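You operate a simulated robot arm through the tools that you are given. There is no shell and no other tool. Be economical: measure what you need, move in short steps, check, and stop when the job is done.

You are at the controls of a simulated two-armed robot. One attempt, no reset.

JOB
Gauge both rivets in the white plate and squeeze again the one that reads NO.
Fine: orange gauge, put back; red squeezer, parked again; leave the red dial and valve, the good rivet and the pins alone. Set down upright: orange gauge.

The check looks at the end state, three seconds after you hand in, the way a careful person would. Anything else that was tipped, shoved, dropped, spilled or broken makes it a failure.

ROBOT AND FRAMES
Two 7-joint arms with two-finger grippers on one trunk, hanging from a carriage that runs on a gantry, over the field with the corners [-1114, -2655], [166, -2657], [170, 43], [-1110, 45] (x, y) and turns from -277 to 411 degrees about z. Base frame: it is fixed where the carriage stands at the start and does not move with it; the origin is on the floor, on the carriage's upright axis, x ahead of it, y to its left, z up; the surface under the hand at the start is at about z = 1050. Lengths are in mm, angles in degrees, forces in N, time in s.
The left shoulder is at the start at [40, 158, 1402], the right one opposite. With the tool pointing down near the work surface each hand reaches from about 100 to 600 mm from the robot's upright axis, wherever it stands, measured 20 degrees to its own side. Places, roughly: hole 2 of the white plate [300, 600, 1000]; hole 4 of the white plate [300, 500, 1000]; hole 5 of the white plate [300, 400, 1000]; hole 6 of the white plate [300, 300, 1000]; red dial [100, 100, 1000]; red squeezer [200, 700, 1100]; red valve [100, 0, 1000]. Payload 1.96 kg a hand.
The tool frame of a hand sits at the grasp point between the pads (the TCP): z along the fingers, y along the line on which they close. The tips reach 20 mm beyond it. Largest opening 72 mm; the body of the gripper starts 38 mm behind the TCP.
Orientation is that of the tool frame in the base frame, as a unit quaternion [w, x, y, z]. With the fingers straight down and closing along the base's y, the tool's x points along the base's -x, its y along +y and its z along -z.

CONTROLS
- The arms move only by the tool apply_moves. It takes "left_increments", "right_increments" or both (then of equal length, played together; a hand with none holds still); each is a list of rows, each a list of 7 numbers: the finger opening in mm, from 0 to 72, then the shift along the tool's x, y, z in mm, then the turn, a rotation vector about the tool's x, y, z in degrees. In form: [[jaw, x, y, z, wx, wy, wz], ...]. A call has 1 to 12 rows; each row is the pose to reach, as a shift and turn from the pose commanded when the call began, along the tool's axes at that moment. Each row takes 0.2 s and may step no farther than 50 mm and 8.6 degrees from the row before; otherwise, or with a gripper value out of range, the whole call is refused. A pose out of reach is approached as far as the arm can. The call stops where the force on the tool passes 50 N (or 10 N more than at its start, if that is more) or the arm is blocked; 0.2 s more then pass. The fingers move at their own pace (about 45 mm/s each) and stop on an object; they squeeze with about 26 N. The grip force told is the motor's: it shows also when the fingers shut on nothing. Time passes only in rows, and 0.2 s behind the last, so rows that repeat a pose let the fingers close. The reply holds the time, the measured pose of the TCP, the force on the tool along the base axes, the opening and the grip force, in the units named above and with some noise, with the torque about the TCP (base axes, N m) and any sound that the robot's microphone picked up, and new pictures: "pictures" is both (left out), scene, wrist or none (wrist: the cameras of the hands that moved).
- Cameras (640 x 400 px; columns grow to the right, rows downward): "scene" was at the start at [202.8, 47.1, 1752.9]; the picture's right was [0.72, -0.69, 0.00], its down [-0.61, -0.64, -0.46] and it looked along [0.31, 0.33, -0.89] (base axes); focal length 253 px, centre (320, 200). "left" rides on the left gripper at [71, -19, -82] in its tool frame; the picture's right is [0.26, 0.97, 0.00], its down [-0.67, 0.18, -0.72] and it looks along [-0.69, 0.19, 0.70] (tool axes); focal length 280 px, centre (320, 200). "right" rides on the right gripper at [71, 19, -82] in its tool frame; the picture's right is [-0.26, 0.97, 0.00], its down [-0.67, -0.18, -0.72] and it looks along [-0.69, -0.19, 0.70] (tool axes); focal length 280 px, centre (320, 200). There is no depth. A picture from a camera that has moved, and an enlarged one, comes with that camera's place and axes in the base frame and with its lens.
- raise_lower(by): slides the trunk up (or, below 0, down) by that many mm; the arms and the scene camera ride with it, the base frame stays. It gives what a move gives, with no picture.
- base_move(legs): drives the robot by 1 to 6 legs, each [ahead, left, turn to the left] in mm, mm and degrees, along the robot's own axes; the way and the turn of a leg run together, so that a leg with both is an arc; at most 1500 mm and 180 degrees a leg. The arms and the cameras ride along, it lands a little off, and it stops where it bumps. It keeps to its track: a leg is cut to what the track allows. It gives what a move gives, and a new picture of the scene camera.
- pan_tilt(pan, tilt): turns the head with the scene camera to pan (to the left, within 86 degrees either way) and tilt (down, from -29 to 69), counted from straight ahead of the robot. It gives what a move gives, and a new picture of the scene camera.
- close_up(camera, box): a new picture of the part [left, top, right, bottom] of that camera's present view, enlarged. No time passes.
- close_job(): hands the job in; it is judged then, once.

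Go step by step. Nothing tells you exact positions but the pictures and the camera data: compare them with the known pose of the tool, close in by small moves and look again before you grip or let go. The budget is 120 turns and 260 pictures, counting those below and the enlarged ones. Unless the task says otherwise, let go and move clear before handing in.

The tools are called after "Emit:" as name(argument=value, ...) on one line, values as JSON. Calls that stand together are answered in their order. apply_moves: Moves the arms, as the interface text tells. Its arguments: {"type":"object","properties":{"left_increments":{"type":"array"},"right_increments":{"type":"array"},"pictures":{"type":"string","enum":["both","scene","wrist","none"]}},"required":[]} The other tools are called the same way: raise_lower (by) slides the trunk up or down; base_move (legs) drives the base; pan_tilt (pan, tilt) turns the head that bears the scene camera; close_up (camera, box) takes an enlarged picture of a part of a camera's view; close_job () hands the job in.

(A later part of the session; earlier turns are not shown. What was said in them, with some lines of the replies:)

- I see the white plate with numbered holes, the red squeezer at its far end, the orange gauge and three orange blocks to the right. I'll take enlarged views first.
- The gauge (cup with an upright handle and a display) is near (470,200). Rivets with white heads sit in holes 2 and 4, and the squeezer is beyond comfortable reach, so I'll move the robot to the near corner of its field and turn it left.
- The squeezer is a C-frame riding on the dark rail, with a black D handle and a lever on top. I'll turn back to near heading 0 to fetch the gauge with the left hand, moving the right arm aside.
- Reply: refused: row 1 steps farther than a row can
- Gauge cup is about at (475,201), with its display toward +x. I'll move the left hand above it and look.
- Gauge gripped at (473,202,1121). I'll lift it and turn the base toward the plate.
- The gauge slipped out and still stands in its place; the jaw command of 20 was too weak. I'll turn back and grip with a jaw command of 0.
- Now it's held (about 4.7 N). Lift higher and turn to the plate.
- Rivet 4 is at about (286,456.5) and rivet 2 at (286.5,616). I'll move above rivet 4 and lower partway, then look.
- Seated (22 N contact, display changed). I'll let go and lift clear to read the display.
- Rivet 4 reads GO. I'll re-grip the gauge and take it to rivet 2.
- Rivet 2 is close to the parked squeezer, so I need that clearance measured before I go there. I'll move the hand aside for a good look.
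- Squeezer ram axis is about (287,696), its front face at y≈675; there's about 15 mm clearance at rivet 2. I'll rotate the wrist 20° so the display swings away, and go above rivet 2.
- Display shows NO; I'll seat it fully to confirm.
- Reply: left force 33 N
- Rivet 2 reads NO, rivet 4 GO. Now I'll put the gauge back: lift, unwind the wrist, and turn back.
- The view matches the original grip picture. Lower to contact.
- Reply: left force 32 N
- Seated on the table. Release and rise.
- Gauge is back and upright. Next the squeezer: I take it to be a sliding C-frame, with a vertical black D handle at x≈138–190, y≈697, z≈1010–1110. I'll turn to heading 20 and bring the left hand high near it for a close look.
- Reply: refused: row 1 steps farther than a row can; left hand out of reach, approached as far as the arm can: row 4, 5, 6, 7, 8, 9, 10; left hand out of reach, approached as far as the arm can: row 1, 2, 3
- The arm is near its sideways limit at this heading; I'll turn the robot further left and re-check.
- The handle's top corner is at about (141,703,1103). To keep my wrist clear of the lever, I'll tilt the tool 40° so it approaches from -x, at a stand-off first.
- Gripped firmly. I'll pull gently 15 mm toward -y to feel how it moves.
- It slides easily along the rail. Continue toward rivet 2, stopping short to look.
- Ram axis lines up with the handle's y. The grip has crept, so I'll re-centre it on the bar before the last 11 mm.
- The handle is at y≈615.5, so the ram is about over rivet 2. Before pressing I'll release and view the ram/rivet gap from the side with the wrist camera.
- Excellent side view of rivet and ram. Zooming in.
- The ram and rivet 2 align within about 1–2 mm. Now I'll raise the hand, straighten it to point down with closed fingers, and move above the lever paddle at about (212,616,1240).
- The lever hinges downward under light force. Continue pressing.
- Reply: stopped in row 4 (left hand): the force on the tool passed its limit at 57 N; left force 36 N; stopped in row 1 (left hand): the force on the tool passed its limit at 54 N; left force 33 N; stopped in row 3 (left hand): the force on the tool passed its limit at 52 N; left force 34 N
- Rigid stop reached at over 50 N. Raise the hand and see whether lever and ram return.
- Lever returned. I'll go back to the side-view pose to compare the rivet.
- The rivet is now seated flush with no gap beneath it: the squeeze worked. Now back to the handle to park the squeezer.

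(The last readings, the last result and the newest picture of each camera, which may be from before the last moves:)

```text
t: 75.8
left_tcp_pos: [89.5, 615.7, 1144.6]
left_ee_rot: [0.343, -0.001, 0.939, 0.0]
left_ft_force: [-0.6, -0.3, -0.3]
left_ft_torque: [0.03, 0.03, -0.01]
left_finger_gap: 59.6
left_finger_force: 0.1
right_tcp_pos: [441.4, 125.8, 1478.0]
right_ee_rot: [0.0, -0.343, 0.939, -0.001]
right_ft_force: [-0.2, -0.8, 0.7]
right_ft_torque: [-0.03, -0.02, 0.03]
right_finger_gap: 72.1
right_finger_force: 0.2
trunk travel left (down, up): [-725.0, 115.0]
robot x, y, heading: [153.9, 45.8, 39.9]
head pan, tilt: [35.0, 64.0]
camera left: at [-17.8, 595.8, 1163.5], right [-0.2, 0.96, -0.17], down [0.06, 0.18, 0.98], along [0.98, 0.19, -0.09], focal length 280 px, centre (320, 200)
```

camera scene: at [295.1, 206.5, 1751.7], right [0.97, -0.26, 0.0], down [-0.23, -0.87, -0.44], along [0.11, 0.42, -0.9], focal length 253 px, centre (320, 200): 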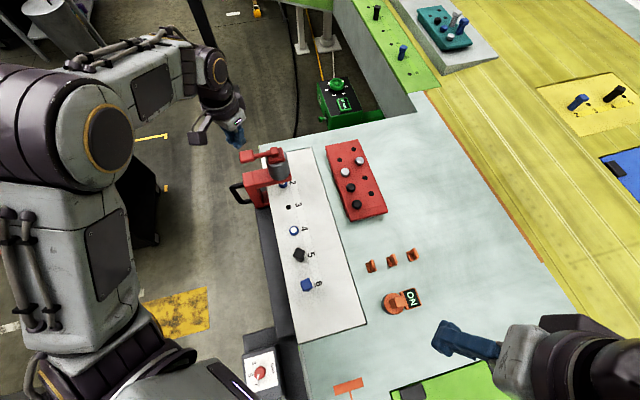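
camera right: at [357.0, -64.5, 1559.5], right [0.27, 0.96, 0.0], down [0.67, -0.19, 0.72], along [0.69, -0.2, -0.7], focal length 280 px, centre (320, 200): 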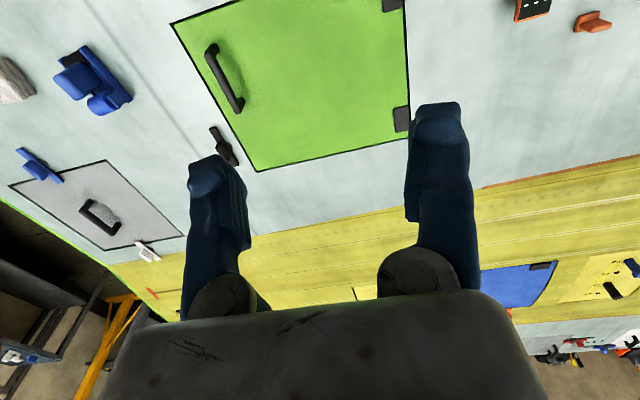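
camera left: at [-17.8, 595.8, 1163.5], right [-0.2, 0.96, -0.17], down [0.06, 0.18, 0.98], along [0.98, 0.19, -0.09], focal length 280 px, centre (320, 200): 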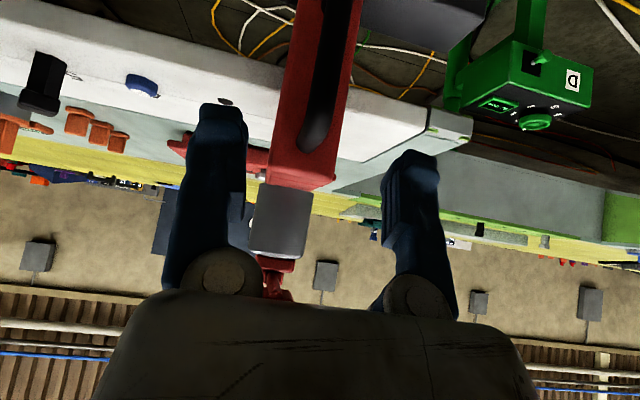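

Aligned with the handle. Advance, grip, and read the force.

Emit:
apply_moves(left_increments=[[60, 0, 0, 35, 0, 0, 0], [60, 0, 0, 70, 0, 0, 0], [0, 0, 0, 70, 0, 0, 0], [0, 0, 0, 70, 0, 0, 0], [0, 0, 0, 70, 0, 0, 0], [0, 0, 0, 70, 0, 0, 0]], pictures="none")

Emit:
apply_moves(left_increments=[[0, 0, 5, 0, 0, 0, 0], [0, 0, 15, 0, 0, 0, 0], [0, 0, 25, 0, 0, 0, 0], [0, 0, 35, 0, 0, 0, 0], [0, 0, 45, 0, 0, 0, 0], [0, 0, 55, 0, 0, 0, 0], [0, 0, 65, 0, 0, 0, 0], [0, 0, 75, 0, 0, 0, 0]], pictures="both")

```text
t: 77.2
left_tcp_pos: [133.4, 615.5, 1088.1]
left_ee_rot: [0.342, -0.002, 0.94, 0.002]
left_ft_force: [2.0, 6.7, -7.4]
left_ft_torque: [0.1, -0.08, 0.03]
left_finger_gap: 15.2
left_finger_force: 33.8
right_tcp_pos: [441.6, 126.4, 1477.1]
right_ee_rot: [0.001, -0.343, 0.939, -0.001]
right_ft_force: [-0.8, -0.6, 1.4]
right_ft_torque: [-0.02, 0.0, 0.01]
right_finger_gap: 71.8
right_finger_force: 0.1
trunk travel left (down, up): [-725.0, 115.0]
robot x, y, heading: [157.0, 42.5, 39.9]
head pan, tilt: [35.0, 64.0]
```

```text
t: 79.0
left_tcp_pos: [131.8, 688.1, 1090.5]
left_ee_rot: [0.342, -0.002, 0.94, 0.001]
left_ft_force: [5.4, -1.2, -14.8]
left_ft_torque: [0.01, 0.01, -0.08]
left_finger_gap: 15.0
left_finger_force: 39.9
right_tcp_pos: [441.7, 125.4, 1476.6]
right_ee_rot: [0.001, -0.342, 0.94, -0.001]
right_ft_force: [0.2, 0.4, 0.8]
right_ft_torque: [0.01, -0.03, -0.01]
right_finger_gap: 71.9
right_finger_force: 0.1
trunk travel left (down, up): [-725.0, 115.0]
robot x, y, heading: [158.6, 44.1, 40.1]
head pan, tilt: [35.0, 64.0]
camera scene: at [294.8, 205.6, 1751.4], right [0.97, -0.26, 0.0], down [-0.23, -0.87, -0.44], along [0.11, 0.42, -0.9], focal length 253 px, centre (320, 200)
camera left: at [26.3, 669.2, 1108.3], right [-0.21, 0.96, -0.17], down [0.05, 0.18, 0.98], along [0.98, 0.19, -0.09], focal length 280 px, centre (320, 200)
```

scene: 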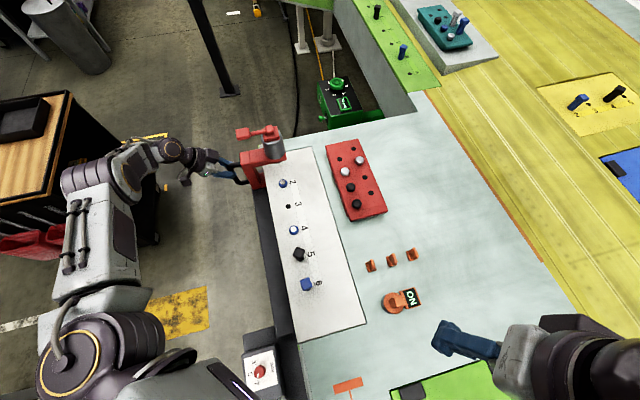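
left: 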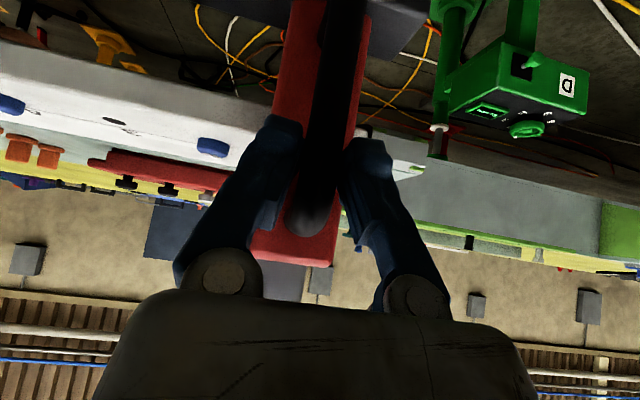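

Emit:
apply_moves(left_increments=[[0, 0, 5, 0, 0, 0, 0], [0, 0, 10, 0, 0, 0, 0], [0, 0, 13, 0, 0, 0, 0], [0, 0, 14.5, 0, 0, 0, 0], [0, 0, 14.5, 0, 0, 0, 0]], pictures="none")

Emit:
close_up(camera="scene", box=[160, 100, 340, 230])

```text
t: 80.2
left_tcp_pos: [132.0, 703.2, 1090.3]
left_ee_rot: [0.343, -0.002, 0.939, 0.0]
left_ft_force: [5.5, -3.8, -18.9]
left_ft_torque: [-0.09, 0.26, -0.02]
left_finger_gap: 14.9
left_finger_force: 40.3
right_tcp_pos: [441.1, 125.1, 1475.4]
right_ee_rot: [0.0, -0.343, 0.939, -0.002]
right_ft_force: [0.3, -0.2, -0.6]
right_ft_torque: [0.05, 0.01, -0.03]
right_finger_gap: 72.2
right_finger_force: 0.1
trunk travel left (down, up): [-725.0, 115.0]
robot x, y, heading: [158.8, 42.2, 40.1]
head pan, tilt: [35.0, 64.0]
```

```text
3.08 times, centred on (250, 165) of scene
camera zoom: at [294.8, 205.3, 1751.4], right [0.97, -0.26, 0.0], down [-0.23, -0.87, -0.44], along [0.11, 0.42, -0.9], focal length 779 px, centre (535, 308)
```

zoom: 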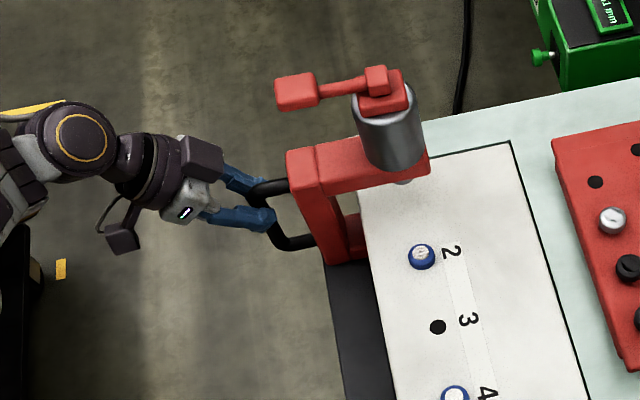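

Squeezer is back in its original spot. Release and back off.

Emit:
apply_moves(left_increments=[[30, 0, 0, 0, 0, 0, 0], [60, 0, 0, 0, 0, 0, 0], [60, 0, 0, 0, 0, 0, 0], [60, 0, 0, -35, 0, 0, 0], [60, 0, 0, -75, 0, 0, 0], [60, 0, 0, -115, 0, 0, 0]], pictures="wrist")

Emit:
close_up(camera="scene", box=[160, 100, 340, 230])

```text
t: 81.6
left_tcp_pos: [57.5, 703.9, 1178.9]
left_ee_rot: [0.343, -0.002, 0.939, 0.001]
left_ft_force: [-0.5, -0.4, -0.4]
left_ft_torque: [-0.04, 0.02, 0.01]
left_finger_gap: 60.0
left_finger_force: 0.0
right_tcp_pos: [441.3, 125.6, 1476.9]
right_ee_rot: [0.0, -0.343, 0.939, -0.001]
right_ft_force: [0.2, -0.4, -0.4]
right_ft_torque: [0.0, 0.0, 0.02]
right_finger_gap: 72.1
right_finger_force: 0.0
trunk travel left (down, up): [-725.0, 115.0]
robot x, y, heading: [158.4, 45.3, 40.2]
head pan, tilt: [35.0, 64.0]
camera left: at [-48.1, 684.5, 1198.0], right [-0.21, 0.96, -0.17], down [0.05, 0.18, 0.98], along [0.98, 0.19, -0.09], focal length 280 px, centre (320, 200)
```

left: 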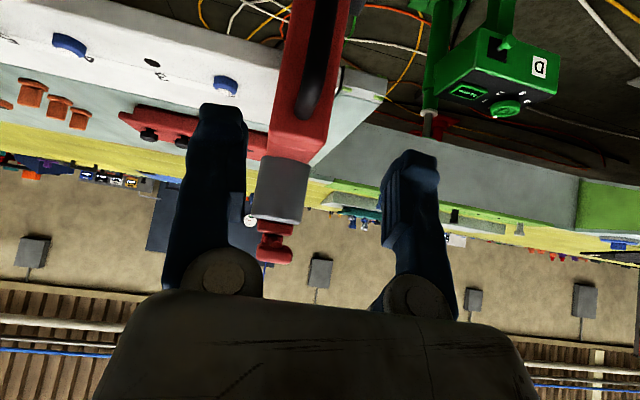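

```text
3.08 times, centred on (250, 165) of scene
camera zoom: at [294.4, 206.2, 1751.6], right [0.97, -0.26, 0.0], down [-0.23, -0.87, -0.44], along [0.11, 0.42, -0.9], focal length 779 px, centre (535, 308)
```

zoom: 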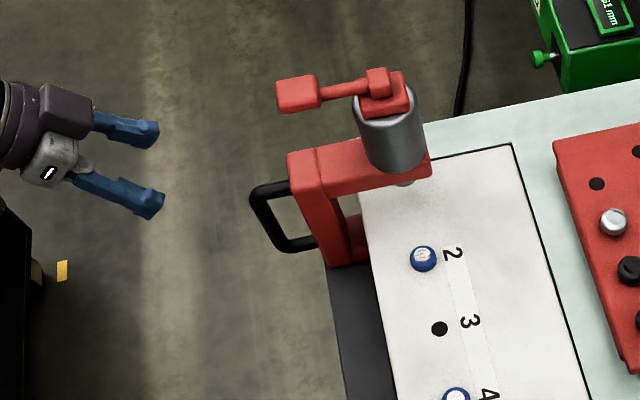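

Emit:
close_up(camera="left", box=[40, 20, 260, 120])

```text
2.91 times, centred on (150, 70) of left
camera zoom: at [-48.1, 684.5, 1198.0], right [-0.21, 0.96, -0.17], down [0.05, 0.18, 0.98], along [0.98, 0.19, -0.09], focal length 816 px, centre (814, 578)
```

zoom: 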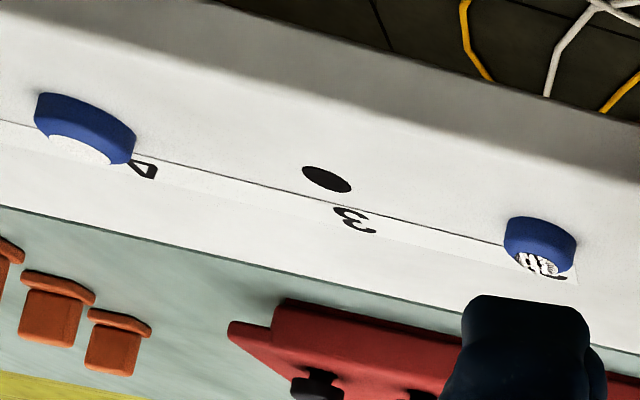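

Rivet 2 now looks like rivet 4. To be sure, I'll re-gauge it: retract and straighten the hand first, clear of the lever.

Emit:
apply_moves(left_increments=[[72, -13, -20, -15, 0, 8, 0], [72, -26, -50, -31, 0, 16, 0], [72, -39, -90, -46, 0, 24, 0], [72, -51, -130, -61, 0, 32, 0], [72, -51, -170, -61, 0, 40, 0], [72, -51, -204, -61, 0, 40, 0]], pictures="none")

Emit:
apply_moves(left_increments=[[72, 0, 0, 0, 0, 0, -8], [72, 0, 0, 0, 0, 0, -16], [72, 0, 0, 0, 0, 0, -24], [72, 0, 0, 0, 0, 0, -32], [72, 0, 0, 0, 0, 0, -40]], pictures="none")

Emit:
base_move(legs=[[0, 0, -40.3]])

```text
t: 83.0
left_tcp_pos: [58.6, 498.5, 1256.8]
left_ee_rot: [-0.001, -0.003, 1.0, 0.001]
left_ft_force: [-0.6, -0.8, -0.4]
left_ft_torque: [-0.01, -0.01, -0.03]
left_finger_gap: 71.8
left_finger_force: 0.1
right_tcp_pos: [441.8, 126.7, 1477.3]
right_ee_rot: [0.0, -0.342, 0.94, 0.0]
right_ft_force: [-0.1, 0.3, 0.1]
right_ft_torque: [-0.03, 0.0, 0.04]
right_finger_gap: 72.1
right_finger_force: 0.0
trunk travel left (down, up): [-725.0, 115.0]
robot x, y, heading: [158.6, 40.0, 40.0]
head pan, tilt: [35.0, 64.0]
```

```text
t: 84.2
left_tcp_pos: [58.3, 500.2, 1257.8]
left_ee_rot: [0.001, -0.345, 0.939, 0.0]
left_ft_force: [0.1, -0.5, -0.7]
left_ft_torque: [0.02, -0.01, -0.01]
left_finger_gap: 71.9
left_finger_force: 0.1
right_tcp_pos: [440.8, 125.5, 1475.6]
right_ee_rot: [0.0, -0.343, 0.939, -0.001]
right_ft_force: [-0.2, -0.5, 0.0]
right_ft_torque: [0.04, -0.03, -0.01]
right_finger_gap: 72.2
right_finger_force: 0.1
trunk travel left (down, up): [-725.0, 115.0]
robot x, y, heading: [158.6, 41.6, 39.9]
head pan, tilt: [35.0, 64.0]
```

```text
t: 86.5
left_tcp_pos: [378.7, 454.1, 1257.3]
left_ee_rot: [0.001, 0.001, 1.0, 0.0]
left_ft_force: [0.0, -0.2, 0.6]
left_ft_torque: [0.02, -0.01, 0.0]
left_finger_gap: 71.9
left_finger_force: 0.1
right_tcp_pos: [426.1, -79.6, 1476.6]
right_ee_rot: [0.0, 0.004, 1.0, -0.002]
right_ft_force: [0.6, -0.1, 0.6]
right_ft_torque: [0.01, 0.03, 0.0]
right_finger_gap: 72.0
right_finger_force: 0.0
trunk travel left (down, up): [-725.0, 115.0]
robot x, y, heading: [158.0, 44.9, -0.7]
head pan, tilt: [35.0, 64.0]
camera scene: at [366.9, 77.3, 1751.6], right [0.57, -0.82, 0.0], down [-0.74, -0.51, -0.44], along [0.36, 0.25, -0.9], focal length 253 px, centre (320, 200)
```

scene: 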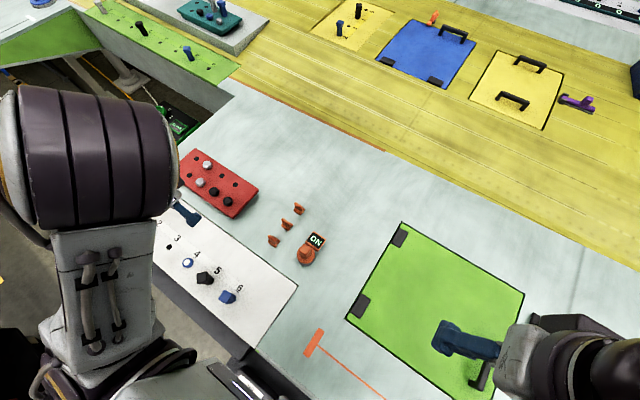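

Emit:
apply_moves(left_increments=[[72, -16, -42, 0, 0, 0, 0], [72, -32, -84, 0, 0, 0, 0], [72, -48, -126, 0, 0, 0, 0], [72, -64, -168, 0, 0, 0, 0], [72, -80, -210, 0, 0, 0, 0], [72, -96.5, -253, 0, 0, 0, 0], [72, -96.5, -253, 45, 0, 0, 0], [72, -96.5, -253, 92, 0, 0, 0]], pictures="wrist")

```text
t: 88.3
left_tcp_pos: [476.0, 200.5, 1166.1]
left_ee_rot: [0.001, 0.001, 1.0, 0.003]
left_ft_force: [0.1, 0.3, -0.3]
left_ft_torque: [-0.02, -0.02, -0.01]
left_finger_gap: 72.1
left_finger_force: 0.0
right_tcp_pos: [426.8, -78.7, 1476.8]
right_ee_rot: [-0.001, 0.004, 1.0, 0.0]
right_ft_force: [1.0, 0.3, -0.3]
right_ft_torque: [-0.02, 0.0, 0.0]
right_finger_gap: 71.8
right_finger_force: 0.0
trunk travel left (down, up): [-725.0, 115.0]
robot x, y, heading: [153.3, 42.0, -0.5]
head pan, tilt: [35.0, 64.0]
camera left: at [404.3, 181.1, 1248.5], right [-0.26, 0.97, 0.0], down [0.67, 0.18, 0.72], along [0.69, 0.19, -0.7], focal length 280 px, centre (320, 200)
```

left: 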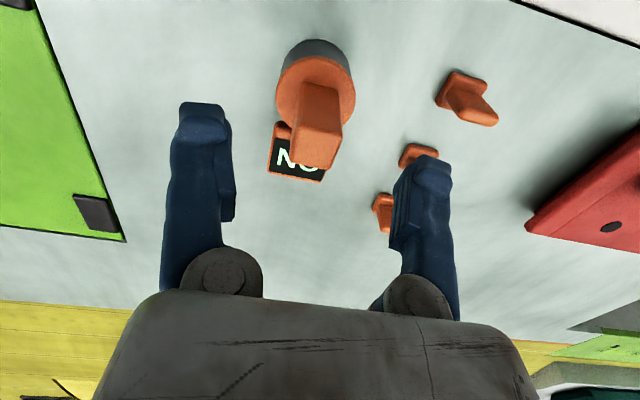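

Gauge handle is centred between the fingers. Descend 49 mm, grip, lift, and turn to the plate.

Emit:
apply_moves(left_increments=[[72, 1, 0, 25, 0, 0, 0], [72, 1, 0, 49, 0, 0, 0], [0, 1, 0, 49, 0, 0, 0], [0, 1, 0, 49, 0, 0, 0], [0, 1, 0, 49, 0, 0, 0], [0, 1, 0, 49, 0, 0, 0], [0, 1, 0, 30, 0, 0, 0], [0, 1, 0, -10, 0, 0, 0], [0, 1, 0, -55, 0, 0, 0]], pictures="wrist")

Emit:
base_move(legs=[[0, 0, 45]])

```text
t: 90.3
left_tcp_pos: [474.5, 201.5, 1221.3]
left_ee_rot: [0.001, 0.002, 1.0, 0.0]
left_ft_force: [-0.1, -0.7, -4.5]
left_ft_torque: [-0.01, 0.06, 0.02]
left_finger_gap: 22.2
left_finger_force: 26.1
right_tcp_pos: [427.6, -78.5, 1477.5]
right_ee_rot: [0.0, 0.005, 1.0, 0.0]
right_ft_force: [-0.3, -0.6, 0.4]
right_ft_torque: [0.0, -0.04, -0.01]
right_finger_gap: 72.2
right_finger_force: 0.1
trunk travel left (down, up): [-725.0, 115.0]
robot x, y, heading: [156.0, 41.8, -0.7]
head pan, tilt: [35.0, 64.0]
camera left: at [403.0, 182.1, 1305.4], right [-0.26, 0.97, 0.0], down [0.67, 0.18, 0.72], along [0.69, 0.18, -0.7], focal length 280 px, centre (320, 200)
```

left: 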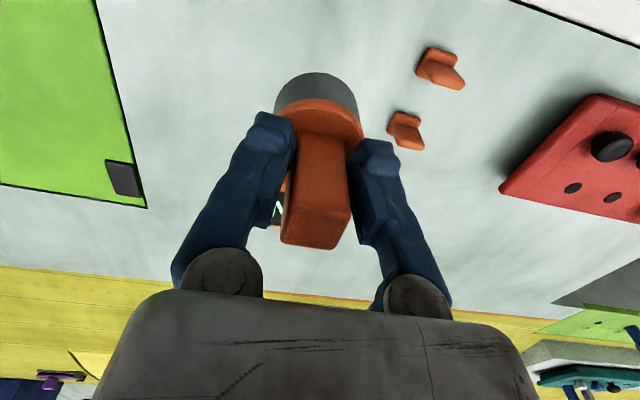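

```text
t: 92.7
left_tcp_pos: [269.6, 378.6, 1220.9]
left_ee_rot: [0.001, -0.379, 0.926, 0.001]
left_ft_force: [-0.1, 0.2, -4.6]
left_ft_torque: [-0.03, 0.09, 0.0]
left_finger_gap: 22.4
left_finger_force: 25.9
right_tcp_pos: [434.0, 147.3, 1477.3]
right_ee_rot: [0.001, -0.378, 0.926, -0.001]
right_ft_force: [0.8, -0.6, 0.2]
right_ft_torque: [0.02, -0.01, -0.02]
right_finger_gap: 71.7
right_finger_force: 0.1
trunk travel left (down, up): [-725.0, 115.0]
robot x, y, heading: [157.8, 44.0, 44.3]
head pan, tilt: [35.0, 64.0]
camera scene: at [281.7, 216.1, 1751.6], right [0.98, -0.18, 0.0], down [-0.17, -0.88, -0.44], along [0.08, 0.43, -0.9], focal length 253 px, centre (320, 200)
```

scene: 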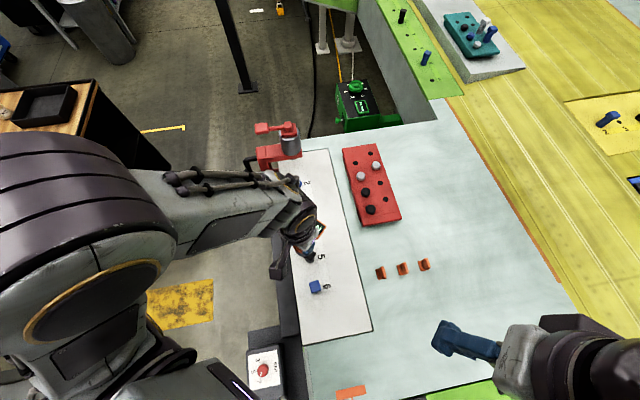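

Emit:
apply_moves(left_increments=[[0, -30, 27, 0, 0, 0, 4], [0, -60, 54, 0, 0, 0, 8], [0, -90, 81, 0, 0, 0, 12], [0, -120, 108, 0, 0, 0, 16], [0, -150, 135, 0, 0, 0, 20], [0, -176.8, 160, 0, 0, 0, 20], [0, -176.8, 160, 0, 0, 0, 20]], pictures="wrist")

```text
t: 94.3
left_tcp_pos: [283.3, 618.5, 1219.0]
left_ee_rot: [0.0, -0.213, 0.977, 0.001]
left_ft_force: [0.1, 0.6, -6.1]
left_ft_torque: [-0.03, 0.08, 0.03]
left_finger_gap: 22.5
left_finger_force: 27.0
right_tcp_pos: [433.4, 146.3, 1476.5]
right_ee_rot: [0.0, -0.377, 0.926, 0.0]
right_ft_force: [0.7, -0.2, 0.2]
right_ft_torque: [-0.01, -0.01, 0.03]
right_finger_gap: 72.2
right_finger_force: 0.0
trunk travel left (down, up): [-725.0, 115.0]
robot x, y, heading: [157.8, 38.8, 44.2]
head pan, tilt: [35.0, 64.0]
camera left: at [226.8, 571.4, 1302.9], right [-0.64, 0.77, 0.0], down [0.54, 0.45, 0.72], along [0.55, 0.46, -0.7], focal length 280 px, centre (320, 200)
```

left: 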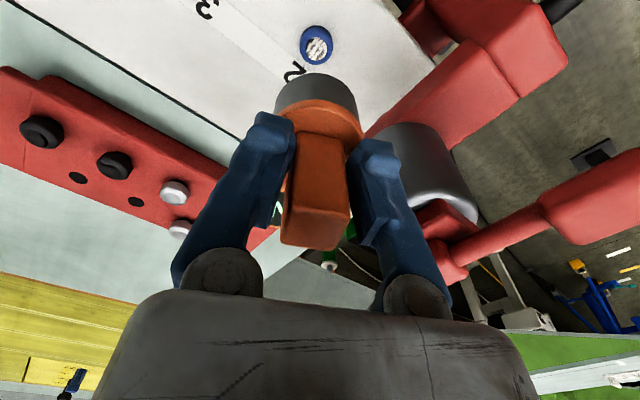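

Rivet 2 is aligned as before. Descend and seat.

Emit:
apply_moves(left_increments=[[0, 0, 0, 40, 0, 0, 0], [0, 0, 0, 78, 0, 0, 0], [0, 0, 0, 90, 0, 0, 0], [0, 0, 0, 96, 0, 0, 0], [0, 0, 0, 100, 0, 0, 0], [0, 0, 0, 102.5, 0, 0, 0], [0, 0, 0, 104, 0, 0, 0]], pictures="none")

Emit:
close_up(camera="scene", box=[270, 130, 340, 190])

```text
t: 95.9
left_tcp_pos: [281.7, 615.8, 1116.0]
left_ee_rot: [-0.001, -0.213, 0.977, 0.0]
left_ft_force: [0.1, 0.7, -4.4]
left_ft_torque: [-0.02, 0.08, 0.01]
left_finger_gap: 22.4
left_finger_force: 26.2
right_tcp_pos: [434.8, 147.3, 1476.1]
right_ee_rot: [0.0, -0.378, 0.926, -0.001]
right_ft_force: [0.8, 0.9, 0.2]
right_ft_torque: [0.02, -0.04, 0.01]
right_finger_gap: 72.0
right_finger_force: 0.0
trunk travel left (down, up): [-725.0, 115.0]
robot x, y, heading: [159.4, 44.8, 44.5]
head pan, tilt: [35.0, 64.0]
```

```text
6.67 times, centred on (305, 160) of scene
camera zoom: at [281.8, 216.2, 1751.1], right [0.98, -0.18, 0.0], down [-0.17, -0.88, -0.44], along [0.08, 0.43, -0.9], focal length 1687 px, centre (420, 467)
```

zoom: 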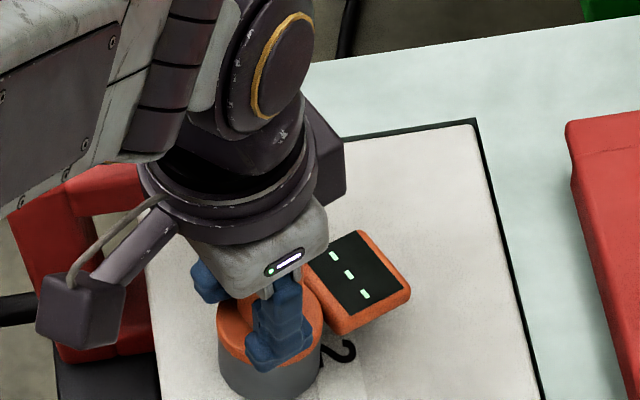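

Display shows dashes (measuring); seat a little further.

Emit:
apply_moves(left_increments=[[0, 0, 0, 1, 0, 0, 0], [0, 0, 0, 2, 0, 0, 0], [0, 0, 0, 3, 0, 0, 0], [0, 0, 0, 3, 0, 0, 0]], pictures="none")

Emit:
close_up(camera="scene", box=[270, 130, 340, 190])

```text
t: 96.9
left_tcp_pos: [281.8, 617.2, 1115.0]
left_ee_rot: [0.0, -0.213, 0.977, 0.0]
left_ft_force: [-0.8, -0.1, -4.3]
left_ft_torque: [0.01, 0.07, -0.02]
left_finger_gap: 22.4
left_finger_force: 26.2
right_tcp_pos: [433.7, 146.4, 1476.3]
right_ee_rot: [0.0, -0.378, 0.926, -0.001]
right_ft_force: [0.3, -1.0, -0.7]
right_ft_torque: [-0.03, 0.07, -0.03]
right_finger_gap: 72.1
right_finger_force: 0.1
trunk travel left (down, up): [-725.0, 115.0]
robot x, y, heading: [151.6, 41.2, 44.3]
head pan, tilt: [35.0, 64.0]
```

```text
6.67 times, centred on (305, 160) of scene
camera zoom: at [281.7, 216.0, 1751.6], right [0.98, -0.18, 0.0], down [-0.17, -0.88, -0.44], along [0.08, 0.43, -0.9], focal length 1687 px, centre (420, 467)
```

zoom: 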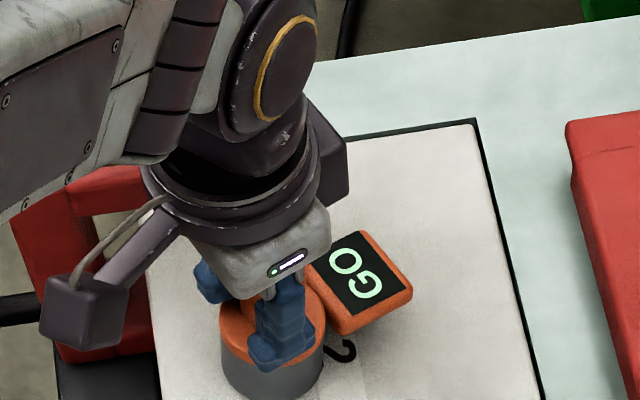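

Rivet 2 now reads GO. Take the gauge back.

Emit:
apply_moves(left_increments=[[0, 0, 0, -20, 0, 0, 0], [0, 0, 0, -60, 0, 0, 0], [0, 0, 0, -105, 0, 0, 0], [0, 20, -40, -110, 0, 0, -6], [0, 40, -80, -110, 0, 0, -13], [0, 60, -120, -110, 0, 0, -20.2], [0, 95, -155, -110, 0, 0, -20.2]], pictures="none")

Emit:
base_move(legs=[[0, 0, -44.8]])

```text
t: 98.5
left_tcp_pos: [261.7, 438.8, 1224.2]
left_ee_rot: [0.0, -0.382, 0.924, 0.001]
left_ft_force: [-0.3, 0.8, -5.2]
left_ft_torque: [-0.08, 0.03, 0.02]
left_finger_gap: 22.2
left_finger_force: 25.9
right_tcp_pos: [434.2, 147.4, 1476.8]
right_ee_rot: [0.0, -0.377, 0.926, 0.0]
right_ft_force: [0.0, 0.0, 0.0]
right_ft_torque: [-0.05, 0.03, -0.04]
right_finger_gap: 72.0
right_finger_force: 0.1
trunk travel left (down, up): [-725.0, 115.0]
robot x, y, heading: [157.4, 41.5, 44.1]
head pan, tilt: [35.0, 64.0]
```

```text
t: 101.0
left_tcp_pos: [511.1, 248.7, 1223.0]
left_ee_rot: [0.001, 0.002, 1.0, 0.0]
left_ft_force: [0.8, 0.5, -4.6]
left_ft_torque: [0.01, 0.09, -0.03]
left_finger_gap: 22.2
left_finger_force: 25.6
right_tcp_pos: [426.0, -79.9, 1476.6]
right_ee_rot: [0.0, 0.006, 1.0, -0.001]
right_ft_force: [-0.3, -0.2, 0.1]
right_ft_torque: [0.01, 0.03, -0.02]
right_finger_gap: 71.9
right_finger_force: 0.1
trunk travel left (down, up): [-725.0, 115.0]
robot x, y, heading: [156.8, 40.8, -0.5]
head pan, tilt: [35.0, 64.0]
camera scene: at [366.8, 76.9, 1751.6], right [0.57, -0.82, 0.0], down [-0.74, -0.51, -0.44], along [0.36, 0.25, -0.9], focal length 253 px, centre (320, 200)
```

scene: 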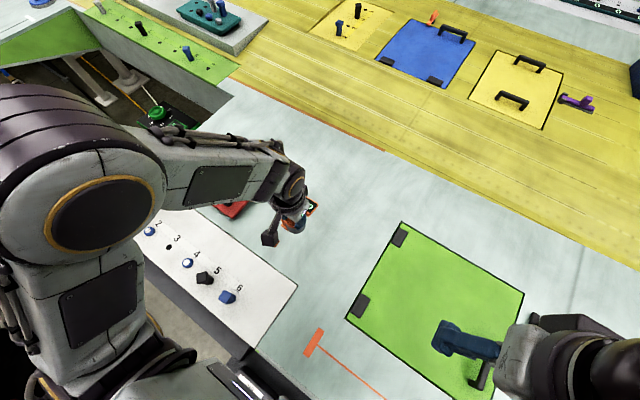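

Emit:
apply_moves(left_increments=[[0, 18, -25, 0, 0, 0, 0], [0, 36, -47.7, 0, 0, 0, 0], [0, 36, -47.7, 50, 0, 0, 0], [0, 36, -47.7, 90, 0, 0, 0], [0, 36, -47.7, 103, 0, 0, 0], [0, 36, -47.7, 106, 0, 0, 0]], pictures="wrist")

```text
t: 102.4
left_tcp_pos: [474.8, 200.3, 1117.0]
left_ee_rot: [0.001, 0.0, 1.0, 0.001]
left_ft_force: [-0.3, -0.7, -4.4]
left_ft_torque: [0.02, 0.08, -0.02]
left_finger_gap: 22.2
left_finger_force: 26.0
right_tcp_pos: [426.8, -79.8, 1478.6]
right_ee_rot: [0.001, 0.005, 1.0, -0.001]
right_ft_force: [0.3, 0.3, 0.1]
right_ft_torque: [0.03, -0.02, 0.02]
right_finger_gap: 72.3
right_finger_force: 0.0
trunk travel left (down, up): [-725.0, 115.0]
robot x, y, heading: [156.6, 46.0, -0.4]
head pan, tilt: [35.0, 64.0]
camera left: at [404.7, 181.2, 1200.5], right [-0.26, 0.97, 0.0], down [0.67, 0.18, 0.72], along [0.69, 0.19, -0.7], focal length 280 px, centre (320, 200)
```

left: 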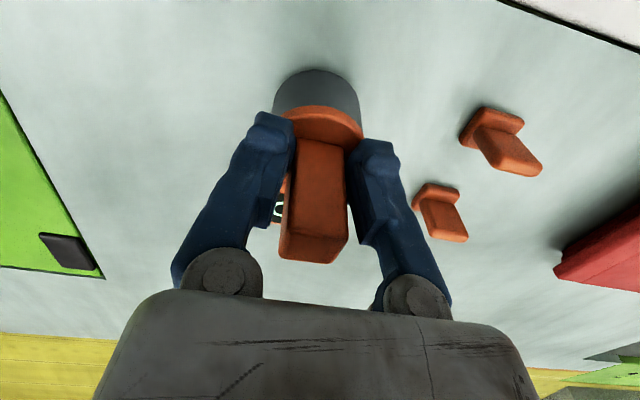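

Emit:
apply_moves(left_increments=[[0, 0, 0, 1, 0, 0, 0], [0, 0, 0, 2, 0, 0, 0], [0, 0, 0, 2.5, 0, 0, 0], [0, 0, 0, 2.5, 0, 0, 0]], pictures="none")

```text
t: 103.4
left_tcp_pos: [474.8, 199.8, 1115.4]
left_ee_rot: [-0.001, 0.001, 1.0, 0.0]
left_ft_force: [-2.4, -0.3, 0.0]
left_ft_torque: [0.03, 0.02, 0.0]
left_finger_gap: 22.4
left_finger_force: 25.8
right_tcp_pos: [426.6, -79.1, 1477.6]
right_ee_rot: [0.0, 0.005, 1.0, -0.001]
right_ft_force: [0.3, 1.0, -0.6]
right_ft_torque: [-0.02, -0.02, 0.0]
right_finger_gap: 72.3
right_finger_force: 0.0
trunk travel left (down, up): [-725.0, 115.0]
robot x, y, heading: [154.8, 45.8, -0.6]
head pan, tilt: [35.0, 64.0]
```

Emit:
apply_moves(left_increments=[[0, 0, 0, 0.7, 0, 0, 0], [0, 0, 0, 1.5, 0, 0, 0], [0, 0, 0, 1.5, 0, 0, 0]], pictures="wrist")

```text
t: 104.2
left_tcp_pos: [475.2, 200.1, 1113.5]
left_ee_rot: [0.0, 0.002, 1.0, -0.001]
left_ft_force: [-8.6, -5.8, 27.1]
left_ft_torque: [-0.1, -0.28, -0.09]
left_finger_gap: 22.4
left_finger_force: 26.4
right_tcp_pos: [426.8, -79.0, 1478.0]
right_ee_rot: [0.001, 0.005, 1.0, -0.001]
right_ft_force: [0.8, -0.7, 0.8]
right_ft_torque: [0.0, -0.01, -0.06]
right_finger_gap: 71.8
right_finger_force: 0.1
trunk travel left (down, up): [-725.0, 115.0]
robot x, y, heading: [156.2, 40.7, -0.7]
head pan, tilt: [35.0, 64.0]
camera left: at [404.1, 180.7, 1197.1], right [-0.26, 0.97, 0.0], down [0.67, 0.18, 0.72], along [0.69, 0.18, -0.7], focal length 280 px, centre (320, 200)
```

left: 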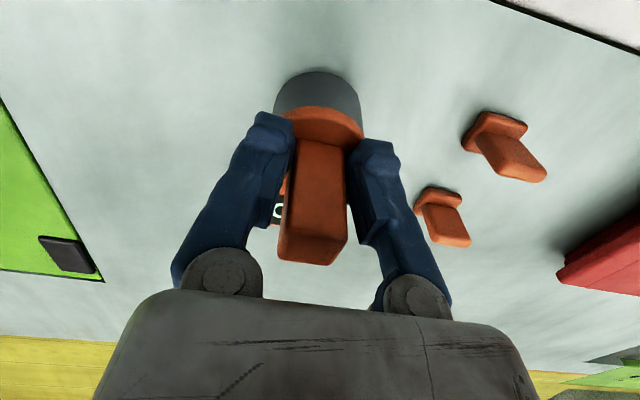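

Emit:
apply_moves(left_increments=[[0, 0, 0, -1.2, 0, 0, 0], [30, 0, 0, -1.2, 0, 0, 0], [60, 0, 0, -1.2, 0, 0, 0], [72, 0, 0, -1.2, 0, 0, 0], [72, 0, 0, -40, 0, 0, 0], [72, 0, 0, -85, 0, 0, 0], [72, 0, 0, -130, 0, 0, 0]], pictures="wrist")

Emit:
close_up(camera="left", box=[240, 0, 480, 180])

```text
t: 105.8
left_tcp_pos: [474.1, 200.3, 1243.7]
left_ee_rot: [0.001, 0.001, 1.0, 0.0]
left_ft_force: [-0.2, -0.9, 0.0]
left_ft_torque: [0.01, 0.0, 0.02]
left_finger_gap: 72.1
left_finger_force: 0.0
right_tcp_pos: [426.8, -78.1, 1476.0]
right_ee_rot: [-0.001, 0.006, 1.0, -0.001]
right_ft_force: [-0.2, -0.3, -0.7]
right_ft_torque: [0.02, 0.01, 0.02]
right_finger_gap: 72.1
right_finger_force: 0.1
trunk travel left (down, up): [-725.0, 115.0]
robot x, y, heading: [158.9, 41.4, -0.9]
head pan, tilt: [35.0, 64.0]
camera left: at [403.9, 182.0, 1327.4], right [-0.26, 0.97, 0.0], down [0.67, 0.18, 0.72], along [0.69, 0.19, -0.7], focal length 280 px, centre (320, 200)
```

left: 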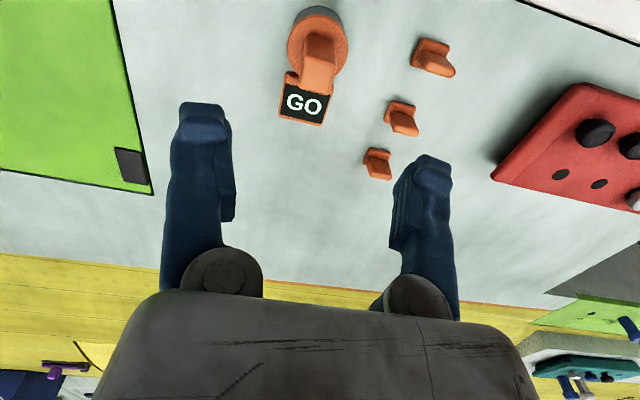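

```text
2.22 times, centred on (360, 90) of left
camera zoom: at [403.9, 182.0, 1327.4], right [-0.26, 0.97, 0.0], down [0.67, 0.18, 0.72], along [0.69, 0.19, -0.7], focal length 623 px, centre (231, 444)
```

zoom: 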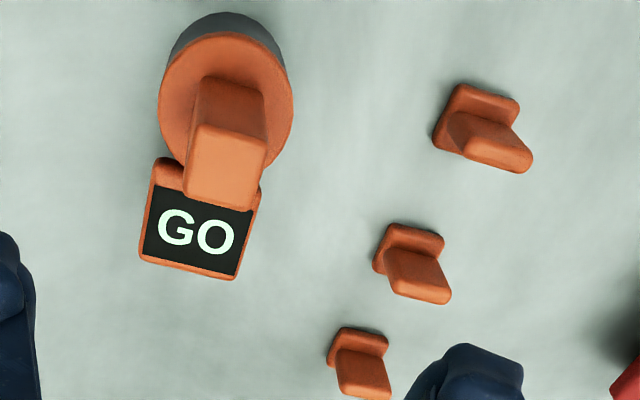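

The gauge stands upright in its spot. I'll move the hand clear and take a last look.

Emit:
apply_moves(left_increments=[[72, 0, 40, -30, 0, 0, 0], [72, 0, 80, -60, 0, 0, 0], [72, 0, 120, -90, 0, 0, 0]], pictures="scene")

Emit:
pan_tilt(pan=50, tilt=60)

```text
t: 106.6
left_tcp_pos: [474.8, 318.3, 1334.3]
left_ee_rot: [0.001, 0.003, 1.0, -0.001]
left_ft_force: [-0.3, 0.9, 0.7]
left_ft_torque: [0.0, 0.01, 0.01]
left_finger_gap: 72.0
left_finger_force: 0.1
right_tcp_pos: [426.0, -79.0, 1476.5]
right_ee_rot: [0.0, 0.005, 1.0, 0.0]
right_ft_force: [0.3, 0.0, -0.3]
right_ft_torque: [0.01, 0.01, 0.01]
right_finger_gap: 71.9
right_finger_force: 0.1
trunk travel left (down, up): [-725.0, 115.0]
robot x, y, heading: [157.3, 42.5, -0.6]
head pan, tilt: [35.0, 64.0]
camera scene: at [366.9, 76.9, 1751.6], right [0.57, -0.82, 0.0], down [-0.74, -0.51, -0.44], along [0.36, 0.25, -0.9], focal length 253 px, centre (320, 200)
```

scene: 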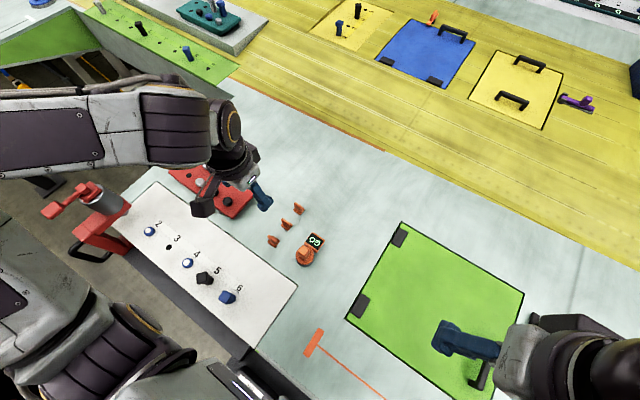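

```text
t: 107.4
left_tcp_pos: [475.6, 317.4, 1331.7]
left_ee_rot: [0.001, 0.001, 1.0, 0.0]
left_ft_force: [-0.5, 1.3, 0.1]
left_ft_torque: [0.03, 0.02, -0.01]
left_finger_gap: 72.0
left_finger_force: 0.2
right_tcp_pos: [427.1, -79.1, 1477.2]
right_ee_rot: [0.001, 0.005, 1.0, -0.001]
right_ft_force: [-0.4, 0.1, -0.1]
right_ft_torque: [0.0, -0.03, 0.04]
right_finger_gap: 71.7
right_finger_force: 0.0
trunk travel left (down, up): [-725.0, 115.0]
robot x, y, heading: [156.3, 44.1, -0.8]
head pan, tilt: [50.0, 60.0]
camera scene: at [359.2, 92.5, 1756.1], right [0.76, -0.65, 0.0], down [-0.56, -0.66, -0.5], along [0.33, 0.38, -0.87], focal length 253 px, centre (320, 200)
```

scene: 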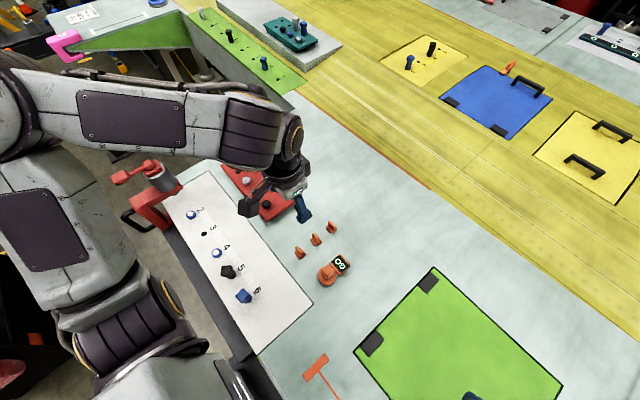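

Everything is in place: rivet 2 has been re-squeezed and both rivets read GO, the gauge is upright in its spot, the squeezer is parked, and the hands are clear. Handing in.

Emit:
close_job()

```text
The job is handed in.
```

I gauged both rivets: hole 4 read GO and hole 2 read NO. I squeezed the rivet in hole 2 again, and it now reads GO.

The squeezer is parked and the gauge is back upright, within a few millimetres of where each started. On my first try at lifting the gauge it slipped from the fingers. It stayed upright but shifted a few millimetres, and I corrected that when I put it back.

I didn't touch the red dial, the valve or the pins. The hole 4 rivet was only gauged.
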